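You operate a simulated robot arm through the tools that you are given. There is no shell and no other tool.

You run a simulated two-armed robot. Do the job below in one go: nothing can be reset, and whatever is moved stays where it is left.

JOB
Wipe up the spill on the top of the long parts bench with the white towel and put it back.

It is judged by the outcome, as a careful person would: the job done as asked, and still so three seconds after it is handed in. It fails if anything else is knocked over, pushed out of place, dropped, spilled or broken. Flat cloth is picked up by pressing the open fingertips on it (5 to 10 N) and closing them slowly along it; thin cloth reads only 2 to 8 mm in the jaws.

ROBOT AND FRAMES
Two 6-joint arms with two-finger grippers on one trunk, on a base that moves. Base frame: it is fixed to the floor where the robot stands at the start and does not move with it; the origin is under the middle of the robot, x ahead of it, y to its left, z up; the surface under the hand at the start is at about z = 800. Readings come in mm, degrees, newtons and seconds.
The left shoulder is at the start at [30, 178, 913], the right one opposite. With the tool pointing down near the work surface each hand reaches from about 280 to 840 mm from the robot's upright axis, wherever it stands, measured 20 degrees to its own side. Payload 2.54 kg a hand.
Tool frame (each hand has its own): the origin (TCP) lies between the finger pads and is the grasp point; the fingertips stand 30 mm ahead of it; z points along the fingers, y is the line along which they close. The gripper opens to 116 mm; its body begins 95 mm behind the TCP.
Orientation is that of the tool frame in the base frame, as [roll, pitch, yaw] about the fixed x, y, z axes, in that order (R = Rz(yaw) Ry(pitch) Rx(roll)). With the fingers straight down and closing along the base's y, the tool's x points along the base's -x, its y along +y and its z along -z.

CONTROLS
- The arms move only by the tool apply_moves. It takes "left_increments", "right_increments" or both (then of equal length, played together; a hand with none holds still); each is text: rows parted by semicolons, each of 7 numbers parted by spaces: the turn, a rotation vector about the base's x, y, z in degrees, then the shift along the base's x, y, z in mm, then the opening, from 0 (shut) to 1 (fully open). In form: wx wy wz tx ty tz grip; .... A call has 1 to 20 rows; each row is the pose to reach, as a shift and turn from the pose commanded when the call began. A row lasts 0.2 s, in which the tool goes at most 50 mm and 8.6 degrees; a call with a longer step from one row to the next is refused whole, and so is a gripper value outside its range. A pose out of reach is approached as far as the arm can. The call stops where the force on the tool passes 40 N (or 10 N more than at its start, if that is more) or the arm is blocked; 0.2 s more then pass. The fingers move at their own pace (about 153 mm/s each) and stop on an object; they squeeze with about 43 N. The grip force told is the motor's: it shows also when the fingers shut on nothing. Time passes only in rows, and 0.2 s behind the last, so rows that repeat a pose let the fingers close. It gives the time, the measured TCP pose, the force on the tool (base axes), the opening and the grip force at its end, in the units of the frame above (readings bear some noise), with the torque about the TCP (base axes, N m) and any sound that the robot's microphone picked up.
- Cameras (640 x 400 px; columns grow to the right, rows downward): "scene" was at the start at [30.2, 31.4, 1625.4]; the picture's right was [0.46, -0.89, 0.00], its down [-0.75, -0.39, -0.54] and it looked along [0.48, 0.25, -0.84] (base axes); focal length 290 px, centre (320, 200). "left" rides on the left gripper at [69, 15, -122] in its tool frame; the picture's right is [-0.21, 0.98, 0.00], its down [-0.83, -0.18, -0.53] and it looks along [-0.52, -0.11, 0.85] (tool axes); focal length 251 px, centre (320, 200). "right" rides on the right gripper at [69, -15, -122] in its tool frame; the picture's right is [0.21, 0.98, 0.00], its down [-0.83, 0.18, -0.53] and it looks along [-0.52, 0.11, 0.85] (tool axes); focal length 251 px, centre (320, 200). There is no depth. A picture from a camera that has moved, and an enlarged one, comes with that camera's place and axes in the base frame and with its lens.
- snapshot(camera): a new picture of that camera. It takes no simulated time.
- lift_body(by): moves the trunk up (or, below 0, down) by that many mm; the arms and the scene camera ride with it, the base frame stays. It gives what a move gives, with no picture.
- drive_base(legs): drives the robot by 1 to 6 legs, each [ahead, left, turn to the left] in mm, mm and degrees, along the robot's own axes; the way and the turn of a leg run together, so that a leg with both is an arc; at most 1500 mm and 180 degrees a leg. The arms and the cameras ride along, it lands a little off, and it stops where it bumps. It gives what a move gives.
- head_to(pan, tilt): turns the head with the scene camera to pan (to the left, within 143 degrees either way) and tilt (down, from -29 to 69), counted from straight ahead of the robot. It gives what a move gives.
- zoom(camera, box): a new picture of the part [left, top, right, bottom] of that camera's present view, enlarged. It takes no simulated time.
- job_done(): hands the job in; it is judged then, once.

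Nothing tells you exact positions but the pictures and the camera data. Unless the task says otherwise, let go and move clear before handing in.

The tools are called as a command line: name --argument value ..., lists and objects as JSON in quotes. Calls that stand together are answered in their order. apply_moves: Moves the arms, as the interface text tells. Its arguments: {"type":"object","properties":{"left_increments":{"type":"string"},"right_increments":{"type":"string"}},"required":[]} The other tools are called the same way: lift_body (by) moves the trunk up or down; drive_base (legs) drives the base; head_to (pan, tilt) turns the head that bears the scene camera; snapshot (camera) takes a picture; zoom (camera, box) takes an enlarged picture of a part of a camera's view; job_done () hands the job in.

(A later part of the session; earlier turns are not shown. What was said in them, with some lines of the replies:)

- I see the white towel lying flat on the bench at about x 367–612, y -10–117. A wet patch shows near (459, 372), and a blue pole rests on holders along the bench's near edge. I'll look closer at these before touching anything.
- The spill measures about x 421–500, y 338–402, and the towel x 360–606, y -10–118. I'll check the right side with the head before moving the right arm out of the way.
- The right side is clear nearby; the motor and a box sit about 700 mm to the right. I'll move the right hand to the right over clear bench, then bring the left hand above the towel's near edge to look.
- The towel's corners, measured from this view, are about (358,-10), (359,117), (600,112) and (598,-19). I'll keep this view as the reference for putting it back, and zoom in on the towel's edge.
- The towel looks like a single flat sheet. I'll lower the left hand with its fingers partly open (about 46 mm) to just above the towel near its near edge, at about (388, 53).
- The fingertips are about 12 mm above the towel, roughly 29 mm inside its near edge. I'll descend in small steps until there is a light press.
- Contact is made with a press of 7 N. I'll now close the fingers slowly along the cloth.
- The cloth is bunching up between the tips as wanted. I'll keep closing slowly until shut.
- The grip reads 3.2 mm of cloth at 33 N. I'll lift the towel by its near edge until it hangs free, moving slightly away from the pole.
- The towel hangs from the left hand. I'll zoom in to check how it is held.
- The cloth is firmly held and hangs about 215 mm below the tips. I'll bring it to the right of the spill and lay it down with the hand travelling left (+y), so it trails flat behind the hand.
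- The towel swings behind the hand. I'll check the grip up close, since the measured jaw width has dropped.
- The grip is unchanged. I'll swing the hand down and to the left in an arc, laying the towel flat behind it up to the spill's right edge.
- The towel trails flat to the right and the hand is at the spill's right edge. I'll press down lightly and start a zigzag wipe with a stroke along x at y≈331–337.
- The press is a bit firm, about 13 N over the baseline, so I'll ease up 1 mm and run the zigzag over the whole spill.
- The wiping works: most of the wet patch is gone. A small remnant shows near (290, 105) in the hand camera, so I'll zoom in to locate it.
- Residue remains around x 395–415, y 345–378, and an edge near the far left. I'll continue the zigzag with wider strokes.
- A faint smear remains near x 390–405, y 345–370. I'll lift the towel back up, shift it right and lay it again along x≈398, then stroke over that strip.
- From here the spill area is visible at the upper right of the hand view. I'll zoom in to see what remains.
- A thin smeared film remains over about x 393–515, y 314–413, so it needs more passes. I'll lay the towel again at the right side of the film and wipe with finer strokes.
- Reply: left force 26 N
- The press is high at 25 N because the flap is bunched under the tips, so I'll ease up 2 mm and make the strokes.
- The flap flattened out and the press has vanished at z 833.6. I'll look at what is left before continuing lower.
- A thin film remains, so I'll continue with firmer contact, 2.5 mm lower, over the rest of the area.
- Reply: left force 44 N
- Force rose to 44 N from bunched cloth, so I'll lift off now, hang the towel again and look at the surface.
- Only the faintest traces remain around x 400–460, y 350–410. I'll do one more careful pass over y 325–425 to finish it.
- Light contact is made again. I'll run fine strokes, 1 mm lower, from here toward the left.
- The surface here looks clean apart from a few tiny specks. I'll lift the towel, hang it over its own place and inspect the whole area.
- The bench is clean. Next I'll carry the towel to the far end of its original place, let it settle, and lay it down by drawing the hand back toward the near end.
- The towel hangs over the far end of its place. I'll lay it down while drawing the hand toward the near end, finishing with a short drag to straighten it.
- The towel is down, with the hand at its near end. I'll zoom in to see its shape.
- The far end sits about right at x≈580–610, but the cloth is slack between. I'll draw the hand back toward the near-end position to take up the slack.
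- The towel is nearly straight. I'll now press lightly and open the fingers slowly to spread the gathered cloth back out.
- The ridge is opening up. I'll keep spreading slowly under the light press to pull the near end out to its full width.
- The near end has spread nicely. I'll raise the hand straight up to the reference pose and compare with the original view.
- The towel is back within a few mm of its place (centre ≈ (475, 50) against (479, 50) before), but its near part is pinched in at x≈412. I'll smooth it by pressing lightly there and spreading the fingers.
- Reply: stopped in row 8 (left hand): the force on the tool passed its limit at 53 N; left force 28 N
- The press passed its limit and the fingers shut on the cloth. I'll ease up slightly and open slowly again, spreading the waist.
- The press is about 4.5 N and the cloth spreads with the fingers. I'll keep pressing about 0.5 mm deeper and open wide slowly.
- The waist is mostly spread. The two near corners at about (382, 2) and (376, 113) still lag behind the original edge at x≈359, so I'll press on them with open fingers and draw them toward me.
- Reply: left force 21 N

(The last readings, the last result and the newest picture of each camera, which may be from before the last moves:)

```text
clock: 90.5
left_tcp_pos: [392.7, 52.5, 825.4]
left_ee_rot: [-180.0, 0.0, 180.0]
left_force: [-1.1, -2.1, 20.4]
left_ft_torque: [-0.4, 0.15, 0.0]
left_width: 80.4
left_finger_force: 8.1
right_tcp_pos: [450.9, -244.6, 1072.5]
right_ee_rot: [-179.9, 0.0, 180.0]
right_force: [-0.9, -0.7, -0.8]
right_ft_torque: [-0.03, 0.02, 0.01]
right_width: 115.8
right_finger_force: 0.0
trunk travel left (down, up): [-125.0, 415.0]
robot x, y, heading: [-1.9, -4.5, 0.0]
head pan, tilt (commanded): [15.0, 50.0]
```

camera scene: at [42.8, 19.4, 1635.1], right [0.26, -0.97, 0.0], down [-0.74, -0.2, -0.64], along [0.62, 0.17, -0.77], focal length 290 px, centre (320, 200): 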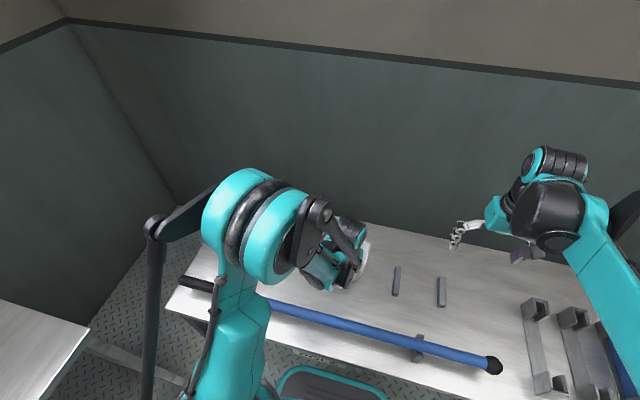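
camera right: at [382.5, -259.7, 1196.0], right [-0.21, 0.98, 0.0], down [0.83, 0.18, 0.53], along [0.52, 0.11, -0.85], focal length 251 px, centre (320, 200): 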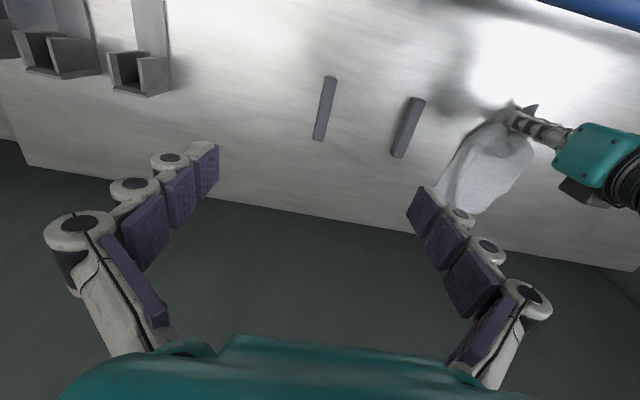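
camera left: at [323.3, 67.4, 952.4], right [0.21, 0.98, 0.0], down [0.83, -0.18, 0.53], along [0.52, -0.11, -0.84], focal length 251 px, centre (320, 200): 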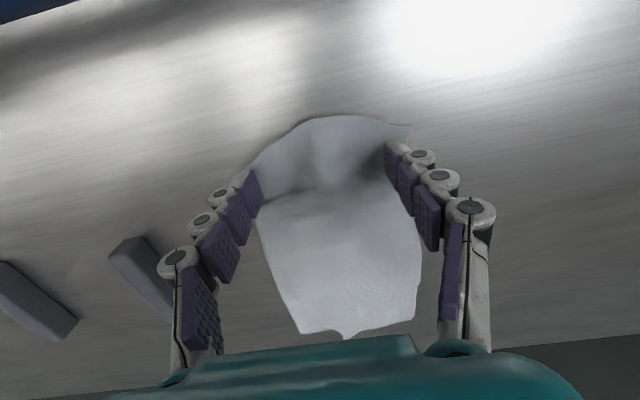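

Contact is at about z 825 with this opening. I'll ease up 1 mm to around 10 N and draw the near corners 20 mm toward me.

apply_moves --left_increments "0 0 0 0 0 1 0.7; 0 0 0 -5 0 1 0.7; 0 0 0 -10 0 1 0.7; 0 0 0 -15 0 1 0.7; 0 0 0 -20 0 1 0.7; 0 0 0 -20 0 1 0.7"

snapshot --camera "left"

```text
clock: 92.0
left_tcp_pos: [372.0, 52.8, 825.9]
left_ee_rot: [179.9, 0.1, -180.0]
left_force: [0.7, -0.2, 1.0]
left_ft_torque: [-0.05, -0.02, 0.03]
left_width: 81.5
left_finger_force: 0.1
right_tcp_pos: [450.6, -245.5, 1073.2]
right_ee_rot: [-180.0, 0.0, 179.9]
right_force: [0.8, -1.3, 0.6]
right_ft_torque: [-0.03, 0.01, -0.02]
right_width: 116.1
right_finger_force: 0.2
trunk travel left (down, up): [-125.0, 415.0]
robot x, y, heading: [-1.5, -1.1, -0.1]
head pan, tilt (commanded): [15.0, 50.0]
```

```text
taken
camera left: at [302.9, 67.8, 947.0], right [0.21, 0.98, 0.0], down [0.83, -0.18, 0.53], along [0.52, -0.11, -0.84], focal length 251 px, centre (320, 200)
```

left: 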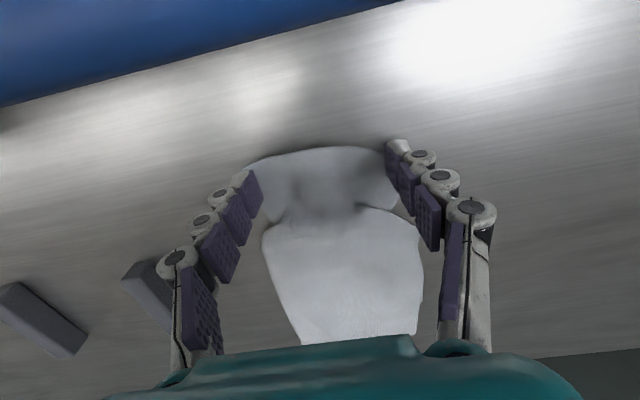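

I'll raise the hand to the reference pose to inspect the result.

apply_moves --left_increments "0 0 0 0 0 10 0.72; 0 0 0 3 0 30 0.8; 0 0 0 8 0 60 0.9; 0 0 0 13 0 95 1; 0 0 0 18 0 125 1; 0 0 0 22 0 148 1; 0 0 0 22 0 155 1; 0 0 0 22 0 155 1"

snapshot --camera "left"

zoom --camera "left" --box '[220, 50, 420, 270]'

zoom --camera "right" --box '[420, 40, 640, 230]'

```text
clock: 93.8
left_tcp_pos: [393.0, 51.3, 980.2]
left_ee_rot: [-180.0, 0.1, 180.0]
left_force: [0.3, 0.0, 0.1]
left_ft_torque: [-0.02, -0.01, 0.03]
left_width: 116.0
left_finger_force: 0.2
right_tcp_pos: [451.6, -246.3, 1072.6]
right_ee_rot: [-180.0, 0.0, 180.0]
right_force: [0.6, 0.1, 0.6]
right_ft_torque: [0.01, -0.01, 0.04]
right_width: 116.1
right_finger_force: 0.1
trunk travel left (down, up): [-125.0, 415.0]
robot x, y, heading: [-1.3, -0.9, 0.2]
head pan, tilt (commanded): [15.0, 50.0]
```

```text
taken
camera left: at [324.9, 68.2, 1101.6], right [0.21, 0.98, 0.0], down [0.83, -0.18, 0.53], along [0.52, -0.11, -0.84], focal length 251 px, centre (320, 200)
```

left: 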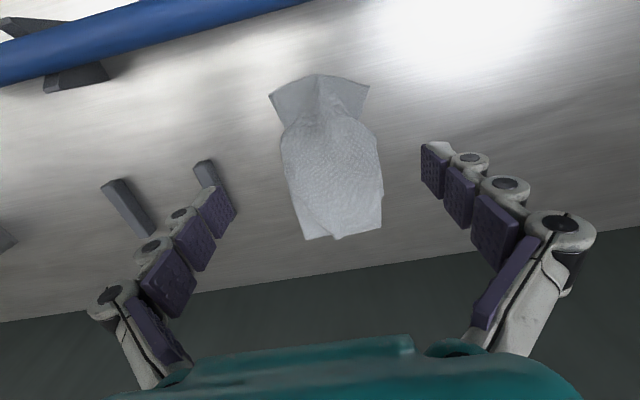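

```text
1.82 times, centred on (320, 160) of left
camera zoom: at [324.9, 68.2, 1101.6], right [0.21, 0.98, 0.0], down [0.83, -0.18, 0.53], along [0.52, -0.11, -0.84], focal length 457 px, centre (320, 273)
```

zoom: 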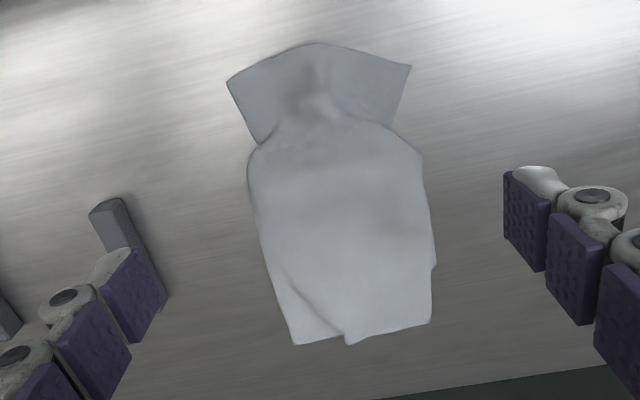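

```text
2.11 times, centred on (530, 135) of right
camera zoom: at [382.6, -259.7, 1196.0], right [-0.21, 0.98, 0.0], down [0.83, 0.18, 0.53], along [0.52, 0.11, -0.85], focal length 529 px, centre (-122, 337)
```

zoom: 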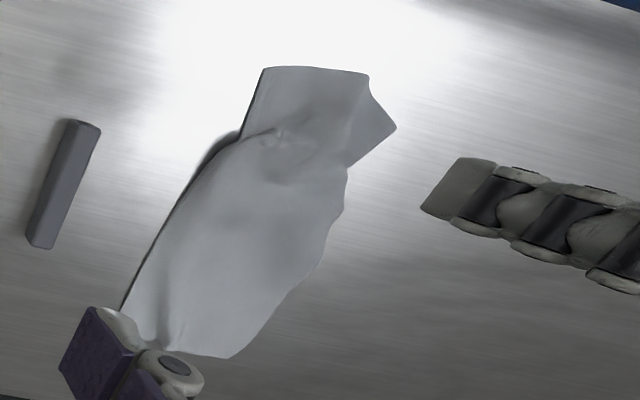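

The towel is nearly flat and in place; its far edge is at x≈578 against 599 originally, with a little slack near x≈405. I'll press near the far end and draw it about 20 mm away from me to take that slack out.

apply_moves --left_increments "0 0 0 25 0 -5 0.9; 0 0 0 60 -1 -20 0.7; 0 0 0 95 -2 -45 0.5; 0 0 0 125 -3 -75 0.5; 0 0 0 145 -3 -100 0.5; 0 0 0 155 -3 -120 0.5; 0 0 0 155 -3 -135 0.5; 0 0 0 155 -3 -143 0.5; 0 0 0 155 -3 -146 0.5; 0 0 0 155 -3 -146 0.5"

snapshot --camera "left"

```text
clock: 96.0
left_tcp_pos: [550.4, 49.6, 836.4]
left_ee_rot: [-180.0, 0.1, 180.0]
left_force: [-0.3, 1.0, -0.1]
left_ft_torque: [-0.02, 0.02, -0.01]
left_width: 58.0
left_finger_force: 0.2
right_tcp_pos: [450.3, -245.2, 1073.2]
right_ee_rot: [179.9, 0.0, -180.0]
right_force: [-0.8, -0.6, -0.3]
right_ft_torque: [0.0, 0.07, 0.0]
right_width: 116.2
right_finger_force: 0.1
trunk travel left (down, up): [-125.0, 415.0]
robot x, y, heading: [1.5, -1.3, -0.1]
head pan, tilt (commanded): [15.0, 50.0]
```

```text
taken
camera left: at [481.6, 64.8, 956.6], right [0.21, 0.98, 0.0], down [0.83, -0.18, 0.53], along [0.52, -0.11, -0.85], focal length 251 px, centre (320, 200)
```

left: 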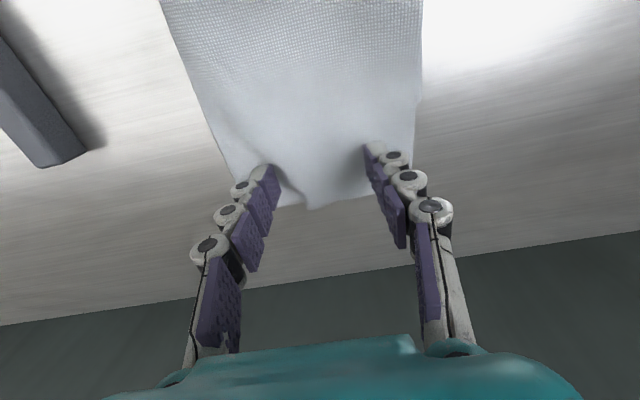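

apply_moves --left_increments "0 0 0 0 0 -2 0.5; 0 0 0 0 0 -4 0.5; 0 0 0 0 0 -5 0.5"

```text
clock: 96.8
left_tcp_pos: [549.3, 48.9, 831.3]
left_ee_rot: [179.9, 0.0, -180.0]
left_force: [2.1, -0.5, 4.2]
left_ft_torque: [0.12, 0.02, 0.01]
left_width: 58.7
left_finger_force: 0.8
right_tcp_pos: [450.3, -244.3, 1072.1]
right_ee_rot: [-180.0, 0.0, -179.9]
right_force: [-0.3, 0.2, 1.4]
right_ft_torque: [0.01, -0.01, -0.02]
right_width: 115.8
right_finger_force: 0.0
trunk travel left (down, up): [-125.0, 415.0]
robot x, y, heading: [3.0, 0.3, -0.0]
head pan, tilt (commanded): [15.0, 50.0]
```

Light contact reads 4 N. I'll press 1.5 mm more and draw the far end 22 mm away slowly.

apply_moves --left_increments "0 0 0 0 0 -1.5 0.5; 0 0 0 4 0 -1.5 0.5; 0 0 0 8 0 -1.5 0.5; 0 0 0 12 0 -1.5 0.5; 0 0 0 16 0 -1.5 0.5; 0 0 0 20 0 -1.5 0.5; 0 0 0 22 0 -1.5 0.5"

snapshot --camera "left"

zoom --camera "right" --box '[420, 40, 640, 230]'

```text
clock: 98.3
left_tcp_pos: [571.5, 50.3, 828.6]
left_ee_rot: [-180.0, 0.2, 180.0]
left_force: [-0.2, 0.1, 4.1]
left_ft_torque: [0.02, 0.02, 0.0]
left_width: 59.5
left_finger_force: 0.5
right_tcp_pos: [451.3, -245.2, 1073.2]
right_ee_rot: [-180.0, 0.0, 179.9]
right_force: [-0.7, 0.3, 0.1]
right_ft_torque: [-0.01, 0.01, 0.02]
right_width: 116.0
right_finger_force: 0.1
trunk travel left (down, up): [-125.0, 415.0]
robot x, y, heading: [-1.0, -1.1, 0.0]
head pan, tilt (commanded): [15.0, 50.0]
```

```text
taken
camera left: at [502.2, 65.2, 949.7], right [0.21, 0.98, 0.0], down [0.82, -0.18, 0.54], along [0.52, -0.11, -0.84], focal length 251 px, centre (320, 200)
```

left: 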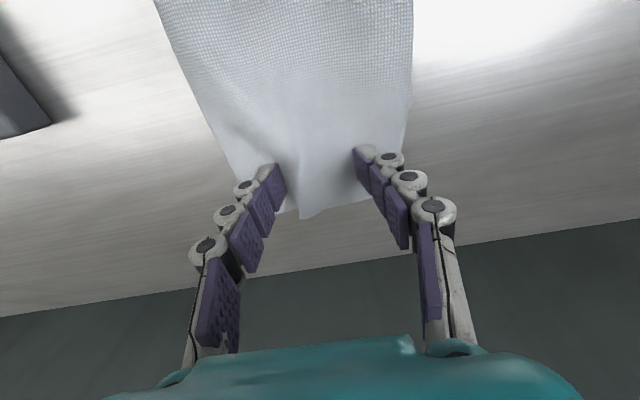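

```text
2.11 times, centred on (530, 135) of right
camera zoom: at [382.0, -259.7, 1196.2], right [-0.21, 0.98, 0.0], down [0.83, 0.18, 0.53], along [0.52, 0.11, -0.85], focal length 529 px, centre (-122, 337)
```

zoom: 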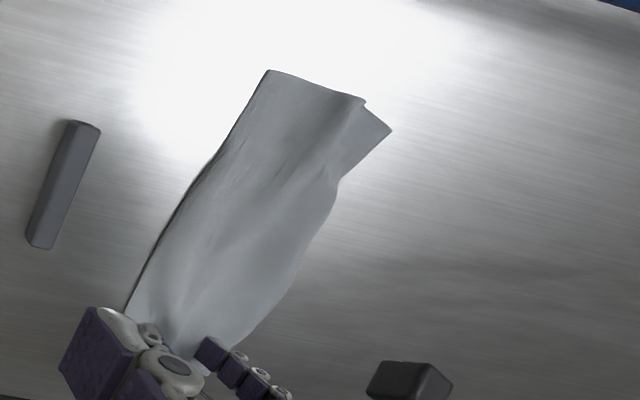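

That pulled the towel nearly flat. I'll also spread the far end slightly while pressed, to remove the small fold there.

apply_moves --left_increments "0 0 0 0 0 -0.3 0.52; 0 0 0 0 0 -0.6 0.54; 0 0 0 0 0 -0.9 0.56; 0 0 0 0 0 -1.2 0.58; 0 0 0 0 0 -1.6 0.6; 0 0 0 0 0 -2 0.62; 0 0 0 0 0 -2.4 0.64; 0 0 0 0 0 -2.8 0.66; 0 0 0 0 0 -3.2 0.68; 0 0 0 0 0 -3.6 0.7; 0 0 0 0 0 -4 0.72"

snapshot --camera "left"

```text
clock: 100.8
left_tcp_pos: [570.3, 49.3, 823.3]
left_ee_rot: [-179.9, 0.1, -180.0]
left_force: [-0.8, 0.2, 1.5]
left_ft_torque: [0.04, 0.02, 0.01]
left_width: 84.3
left_finger_force: 0.0
right_tcp_pos: [451.4, -245.3, 1072.6]
right_ee_rot: [-179.9, 0.0, 179.9]
right_force: [0.2, 0.3, 0.3]
right_ft_torque: [-0.01, -0.03, 0.01]
right_width: 116.0
right_finger_force: 0.0
trunk travel left (down, up): [-125.0, 415.0]
robot x, y, heading: [-1.9, 0.9, -0.1]
head pan, tilt (commanded): [15.0, 50.0]
```

```text
taken
camera left: at [502.0, 65.0, 945.5], right [0.21, 0.98, 0.0], down [0.83, -0.18, 0.53], along [0.52, -0.11, -0.84], focal length 251 px, centre (320, 200)
```

left: 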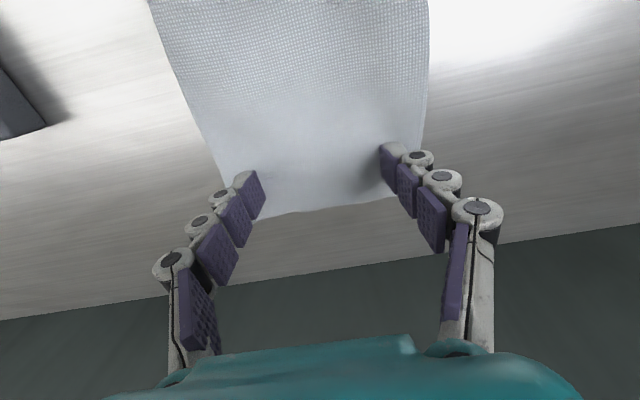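

The far end is now flat and spread. I'll raise the hand straight up and return to the reference pose to compare.

apply_moves --left_increments "0 0 0 0 0 10 0.72; 0 0 0 0 0 30 0.75; 0 0 0 -10 0 60 0.85; 0 0 0 -30 0 95 1; 0 0 0 -60 0 125 1; 0 0 0 -95 1 145 1; 0 0 0 -130 1 155 1; 0 0 0 -160 2 157 1; 0 0 0 -177 2 157 1; 0 0 0 -177 2 157 1"

snapshot --camera "left"

zoom --camera "left" --box '[220, 50, 420, 270]'

zoom --camera "right" --box '[420, 40, 640, 230]'

```text
clock: 103.0
left_tcp_pos: [395.1, 50.8, 981.8]
left_ee_rot: [180.0, 0.1, 180.0]
left_force: [0.3, 0.5, -0.1]
left_ft_torque: [0.03, 0.03, 0.02]
left_width: 115.9
left_finger_force: 0.0
right_tcp_pos: [450.1, -245.5, 1072.6]
right_ee_rot: [-180.0, 0.0, -180.0]
right_force: [0.4, 0.0, -0.1]
right_ft_torque: [-0.04, 0.03, 0.0]
right_width: 116.0
right_finger_force: 0.0
trunk travel left (down, up): [-125.0, 415.0]
robot x, y, heading: [-1.9, 2.6, -0.1]
head pan, tilt (commanded): [15.0, 50.0]
```

```text
taken
camera left: at [326.2, 67.0, 1102.4], right [0.21, 0.98, 0.0], down [0.83, -0.18, 0.53], along [0.52, -0.11, -0.85], focal length 251 px, centre (320, 200)
```

left: 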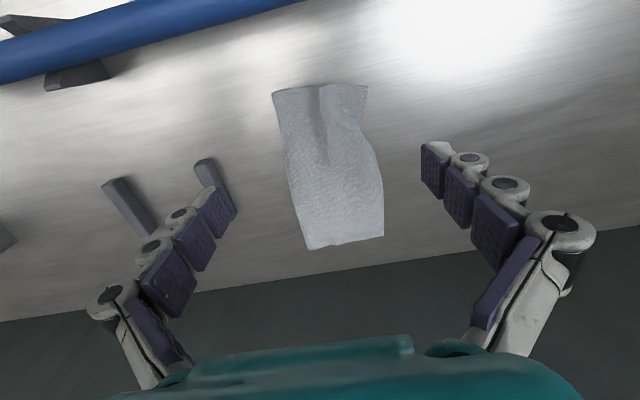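

```text
1.82 times, centred on (320, 160) of left
camera zoom: at [326.2, 67.0, 1102.4], right [0.21, 0.98, 0.0], down [0.83, -0.18, 0.53], along [0.52, -0.11, -0.85], focal length 457 px, centre (320, 273)
```

zoom: 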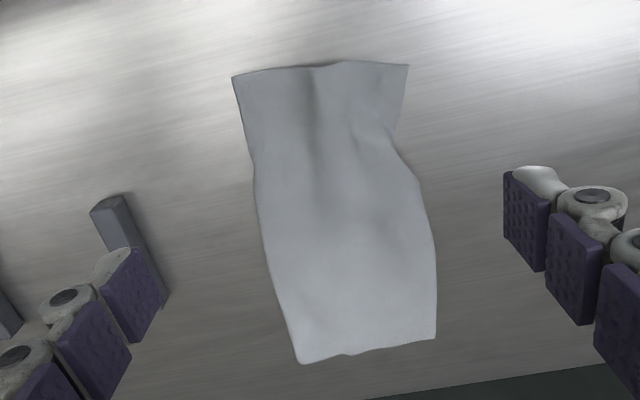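

```text
2.11 times, centred on (530, 135) of right
camera zoom: at [382.8, -259.7, 1195.9], right [-0.21, 0.98, 0.0], down [0.83, 0.18, 0.53], along [0.52, 0.11, -0.85], focal length 529 px, centre (-122, 337)
```

zoom: 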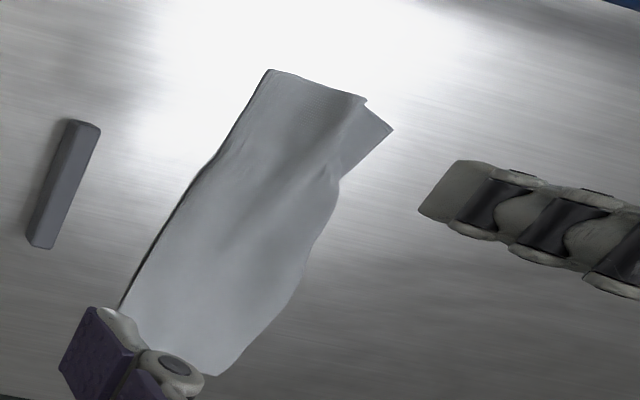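

The far end matches the original almost exactly; the near end is just a bit narrow with a soft ridge. I'll make one last gentle spread at the near end.

apply_moves --left_increments "0 0 0 -3 1 -20 0.8; 0 0 0 -6 2 -50 0.5; 0 0 0 -9 3 -85 0.4; 0 0 0 -9 4 -115 0.4; 0 0 0 -9 4 -132 0.4; 0 0 0 -9 4 -142 0.4; 0 0 0 -9 4 -145 0.4; 0 0 0 -9 4 -147 0.4; 0 0 0 -9 4 -147 0.4"

```text
clock: 105.0
left_tcp_pos: [386.0, 54.9, 836.0]
left_ee_rot: [-179.9, 0.1, -179.9]
left_force: [0.7, 0.0, -0.7]
left_ft_torque: [-0.01, -0.03, 0.0]
left_width: 46.2
left_finger_force: 0.1
right_tcp_pos: [450.1, -245.5, 1073.4]
right_ee_rot: [-180.0, 0.1, 180.0]
right_force: [-0.7, -0.6, -0.5]
right_ft_torque: [-0.02, -0.02, -0.01]
right_width: 115.7
right_finger_force: 0.0
trunk travel left (down, up): [-125.0, 415.0]
robot x, y, heading: [3.8, 0.9, -0.1]
head pan, tilt (commanded): [15.0, 50.0]
```

apply_moves --left_increments "0 0 0 0 0 -1.5 0.4; 0 0 0 0 0 -3 0.4; 0 0 0 0 0 -4 0.4"

snapshot --camera "left"

```text
clock: 105.8
left_tcp_pos: [386.6, 55.6, 831.4]
left_ee_rot: [180.0, 0.1, -179.9]
left_force: [-0.3, 0.0, 1.0]
left_ft_torque: [-0.04, -0.04, 0.01]
left_width: 46.5
left_finger_force: 0.1
right_tcp_pos: [451.5, -245.4, 1073.4]
right_ee_rot: [180.0, 0.0, 179.9]
right_force: [-0.5, -0.2, 0.4]
right_ft_torque: [-0.03, -0.02, 0.0]
right_width: 116.1
right_finger_force: 0.1
trunk travel left (down, up): [-125.0, 415.0]
robot x, y, heading: [-2.5, 0.3, -0.4]
head pan, tilt (commanded): [15.0, 50.0]
```

```text
taken
camera left: at [316.7, 70.5, 952.1], right [0.21, 0.98, 0.0], down [0.83, -0.18, 0.53], along [0.52, -0.11, -0.84], focal length 251 px, centre (320, 200)
```

left: 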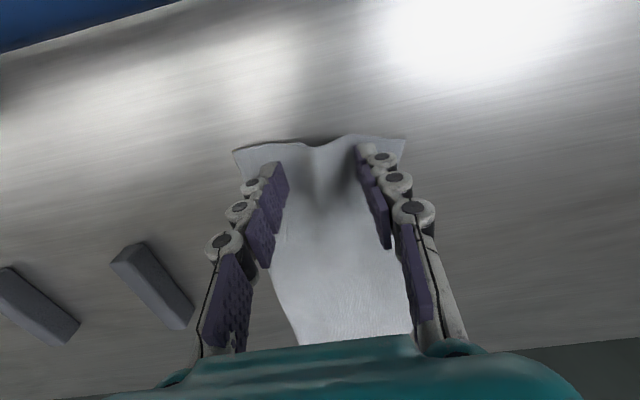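

apply_moves --left_increments "0 0 0 0 0 -1.5 0.4; 0 0 0 0 0 -1.8 0.43; 0 0 0 0 0 -2.1 0.46; 0 0 0 -1 0 -2.5 0.5; 0 0 0 -2 0 -3 0.53; 0 0 0 -2 0 -3.5 0.56; 0 0 0 -3 0 -4 0.59; 0 0 0 -4 0 -4.6 0.62; 0 0 0 -5 0 -5.2 0.65; 0 0 0 -6 0 -5.8 0.68; 0 0 0 -7 0 -6.4 0.71; 0 0 0 -8 0 -6.9 0.74"

snapshot --camera "left"

```text
clock: 108.3
left_tcp_pos: [378.1, 54.7, 823.7]
left_ee_rot: [-180.0, 0.1, -180.0]
left_force: [-0.3, 0.3, 1.7]
left_ft_torque: [-0.02, -0.01, 0.03]
left_width: 86.4
left_finger_force: 0.0
right_tcp_pos: [450.5, -244.7, 1072.9]
right_ee_rot: [-180.0, 0.1, 179.9]
right_force: [-0.3, 0.6, -0.2]
right_ft_torque: [0.0, -0.04, 0.0]
right_width: 115.9
right_finger_force: 0.1
trunk travel left (down, up): [-125.0, 415.0]
robot x, y, heading: [1.5, -0.6, -0.0]
head pan, tilt (commanded): [15.0, 50.0]
```

```text
taken
camera left: at [308.9, 70.9, 945.0], right [0.21, 0.98, 0.0], down [0.83, -0.18, 0.53], along [0.52, -0.11, -0.84], focal length 251 px, centre (320, 200)
```

left: 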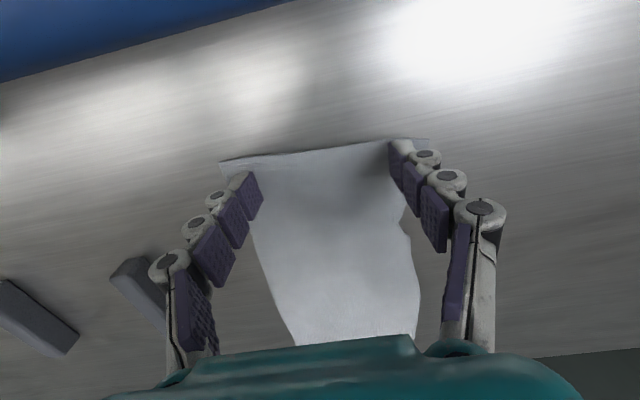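

The near end is now flat and at full width. I'll lift straight up and go to the reference pose for the final comparison.

apply_moves --left_increments "0 0 0 0 0 10 0.74; 0 0 0 0 0 30 0.78; 0 0 0 3 0 60 0.9; 0 0 0 7 -1 95 1; 0 0 0 11 -2 125 1; 0 0 0 15 -2 148 1; 0 0 0 16 -2 157 1; 0 0 0 16 -2 157 1"

snapshot --camera "left"

zoom --camera "left" --box '[220, 50, 420, 270]'

zoom --camera "right" --box '[420, 40, 640, 230]'

```text
clock: 110.2
left_tcp_pos: [394.1, 51.8, 982.4]
left_ee_rot: [-180.0, 0.0, 180.0]
left_force: [-0.6, -0.2, 0.6]
left_ft_torque: [0.02, -0.02, 0.0]
left_width: 116.1
left_finger_force: 0.1
right_tcp_pos: [450.1, -244.5, 1073.8]
right_ee_rot: [180.0, 0.0, 179.9]
right_force: [0.4, -0.1, 0.5]
right_ft_torque: [0.04, -0.02, -0.02]
right_width: 116.2
right_finger_force: 0.0
trunk travel left (down, up): [-125.0, 415.0]
robot x, y, heading: [-0.0, -0.9, 0.1]
head pan, tilt (commanded): [15.0, 50.0]
```

```text
taken
camera left: at [325.2, 68.1, 1102.5], right [0.21, 0.98, 0.0], down [0.83, -0.18, 0.53], along [0.52, -0.11, -0.84], focal length 251 px, centre (320, 200)
```

left: 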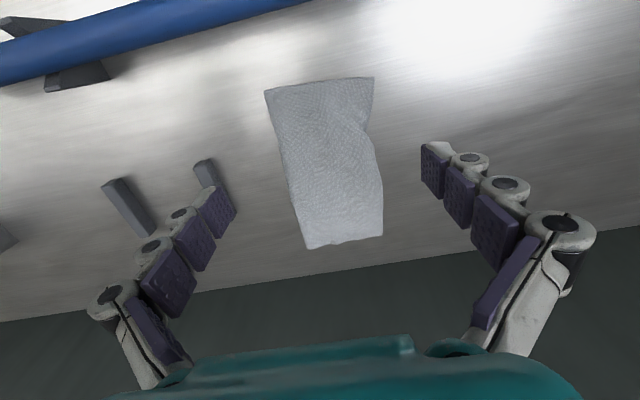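

```text
1.82 times, centred on (320, 160) of left
camera zoom: at [325.2, 68.1, 1102.5], right [0.21, 0.98, 0.0], down [0.83, -0.18, 0.53], along [0.52, -0.11, -0.84], focal length 457 px, centre (320, 273)
```

zoom: 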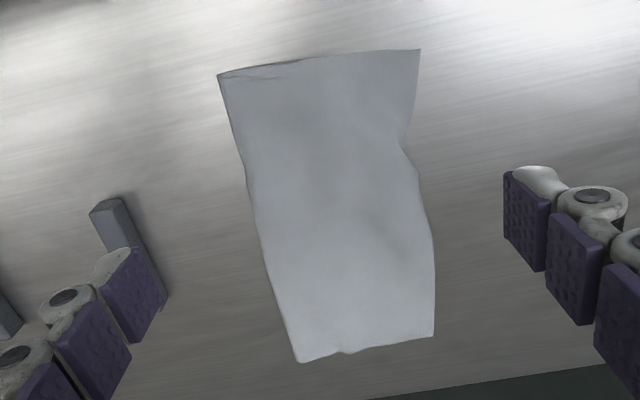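

```text
2.11 times, centred on (530, 135) of right
camera zoom: at [382.6, -259.6, 1196.0], right [-0.21, 0.98, 0.0], down [0.83, 0.18, 0.53], along [0.52, 0.11, -0.85], focal length 529 px, centre (-122, 337)
```

zoom: 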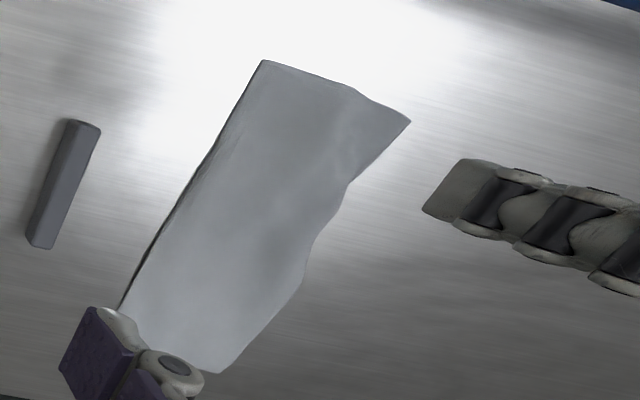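

The towel lies flat in its original place, within about 10–15 mm at the corners. I'll move the left hand clear, back to its starting pose, and check the wiped spot and the whole bench.

apply_moves --left_increments "0 0 0 0 5 20 1; 0 0 0 -3 30 40 1; 0 0 0 -8 60 50 1; 0 0 0 -14 90 50 1; 0 0 0 -20 120 50 1; 0 0 0 -26 150 50 1; 0 0 0 -32 180 50 1; 0 0 0 -38 210 50 1; 0 0 0 -44 240 50 1; 0 0 0 -50 262 50 1; 0 0 0 -57 276 48 1; 0 0 0 -57 276 48 1"

snapshot --camera "left"

zoom --camera "left" --box '[80, 100, 480, 300]'

head_to --pan 27.3 --tilt 57.6

snapshot --camera "scene"

zoom --camera "scene" --box '[230, 130, 430, 290]'

```text
clock: 112.8
left_tcp_pos: [334.3, 329.7, 1029.1]
left_ee_rot: [-180.0, 0.1, -180.0]
left_force: [1.2, 1.5, 0.3]
left_ft_torque: [0.02, 0.0, -0.02]
left_width: 115.9
left_finger_force: 0.1
right_tcp_pos: [450.9, -245.7, 1072.1]
right_ee_rot: [-179.9, 0.0, -180.0]
right_force: [0.2, -1.0, -0.2]
right_ft_torque: [0.0, 0.02, -0.02]
right_width: 116.1
right_finger_force: 0.1
trunk travel left (down, up): [-125.0, 415.0]
robot x, y, heading: [1.7, 0.6, -0.1]
head pan, tilt (commanded): [15.0, 50.0]
```

```text
taken
camera left: at [266.1, 344.3, 1149.0], right [0.21, 0.98, 0.0], down [0.83, -0.18, 0.53], along [0.52, -0.11, -0.85], focal length 251 px, centre (320, 200)
```

left: 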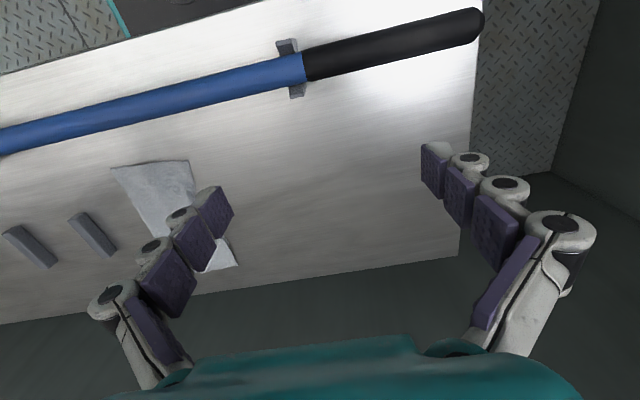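

```text
1.60 times, centred on (280, 200) of left
camera zoom: at [266.1, 344.3, 1149.0], right [0.21, 0.98, 0.0], down [0.83, -0.18, 0.53], along [0.52, -0.11, -0.85], focal length 402 px, centre (384, 200)
```

zoom: 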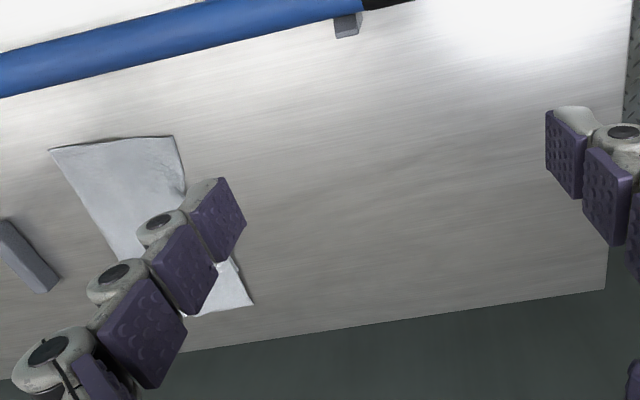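

```text
clock: 113.5
left_tcp_pos: [335.2, 328.2, 1028.3]
left_ee_rot: [-180.0, 0.2, 180.0]
left_force: [-0.6, 0.3, 0.0]
left_ft_torque: [-0.01, 0.0, 0.01]
left_width: 116.2
left_finger_force: 0.0
right_tcp_pos: [450.2, -245.8, 1072.6]
right_ee_rot: [-180.0, 0.0, -180.0]
right_force: [0.4, 0.0, 0.4]
right_ft_torque: [-0.02, 0.01, 0.01]
right_width: 116.0
right_finger_force: 0.0
trunk travel left (down, up): [-125.0, 415.0]
robot x, y, heading: [-1.0, 3.1, -0.0]
head pan, tilt (commanded): [27.3, 57.6]
```

```text
taken
camera scene: at [30.2, 31.3, 1625.4], right [0.46, -0.89, 0.0], down [-0.75, -0.39, -0.54], along [0.48, 0.25, -0.84], focal length 290 px, centre (320, 200)
```

scene: 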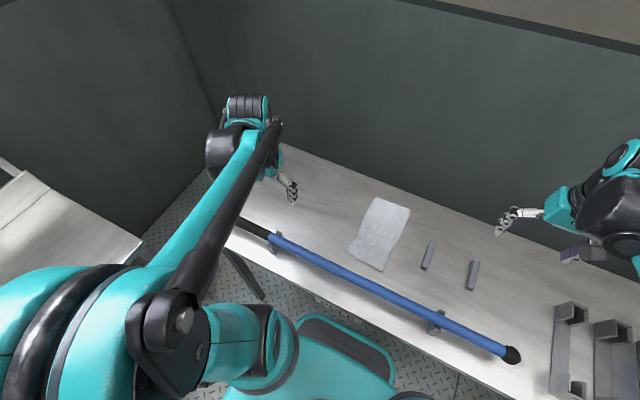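

```text
2.50 times, centred on (330, 210) of scene
camera zoom: at [30.2, 31.3, 1625.4], right [0.46, -0.89, 0.0], down [-0.75, -0.39, -0.54], along [0.48, 0.25, -0.84], focal length 724 px, centre (295, 175)
```

zoom: 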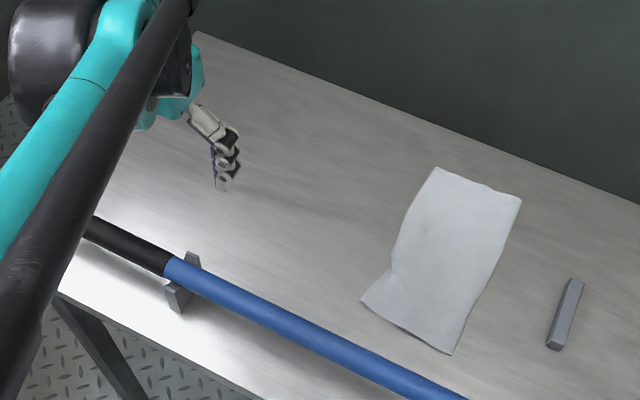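

The bench is dry, the towel lies in its original place, and the pole and bars are unmoved. I'll take one close look at the wiped spot for leftover drops.

zoom --camera "left" --box '[280, 120, 460, 250]'

zoom --camera "left" --box '[200, 90, 420, 200]'

```text
3.08 times, centred on (370, 185) of left
camera zoom: at [266.2, 344.2, 1149.0], right [0.21, 0.98, 0.0], down [0.83, -0.18, 0.53], along [0.52, -0.11, -0.84], focal length 774 px, centre (166, 246)
```

zoom: 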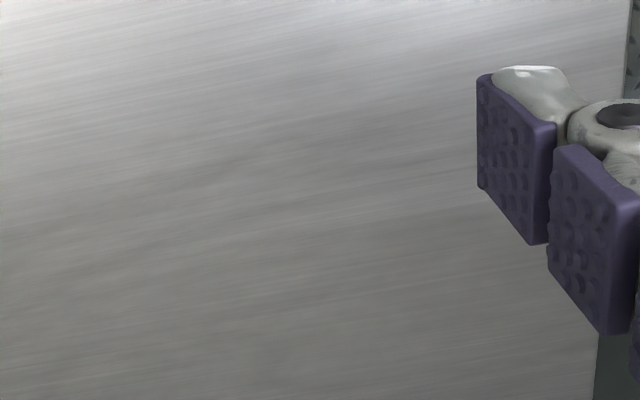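

```text
2.91 times, centred on (310, 145) of left
camera zoom: at [266.2, 344.2, 1149.0], right [0.21, 0.98, 0.0], down [0.83, -0.18, 0.53], along [0.52, -0.11, -0.84], focal length 731 px, centre (349, 360)
```

zoom: 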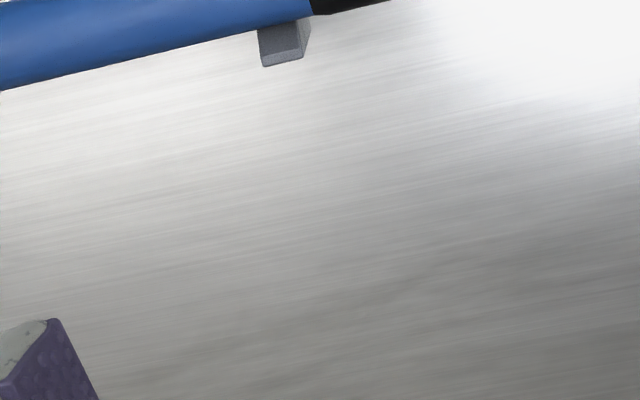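

No trace of the spill remains, the towel lies flat in its place, nothing else has moved, and both hands are clear. I'm handing the job in.

job_done

```text
The job is handed in.
```

The spill is wiped up and the white towel is back in its original place on the long parts bench. I've handed the job in.

- **Spill:** the first passes left a thin film, so I went over the area again until close-up views showed no trace of it.
- **Towel:** it lies nearly flat, with its corners within about 10–15 mm of where they started. The edge on the robot's left still has a slight wave.
- **Everything else:** the pole, its holders and the loose bars look unmoved in the pictures. Both hands are empty and clear of the bench.

While I was smoothing the towel, one press hit 53 N, over the 40 N limit. The arm stopped and the fingers closed on the cloth. I opened them slowly and carried on; I saw no damage.
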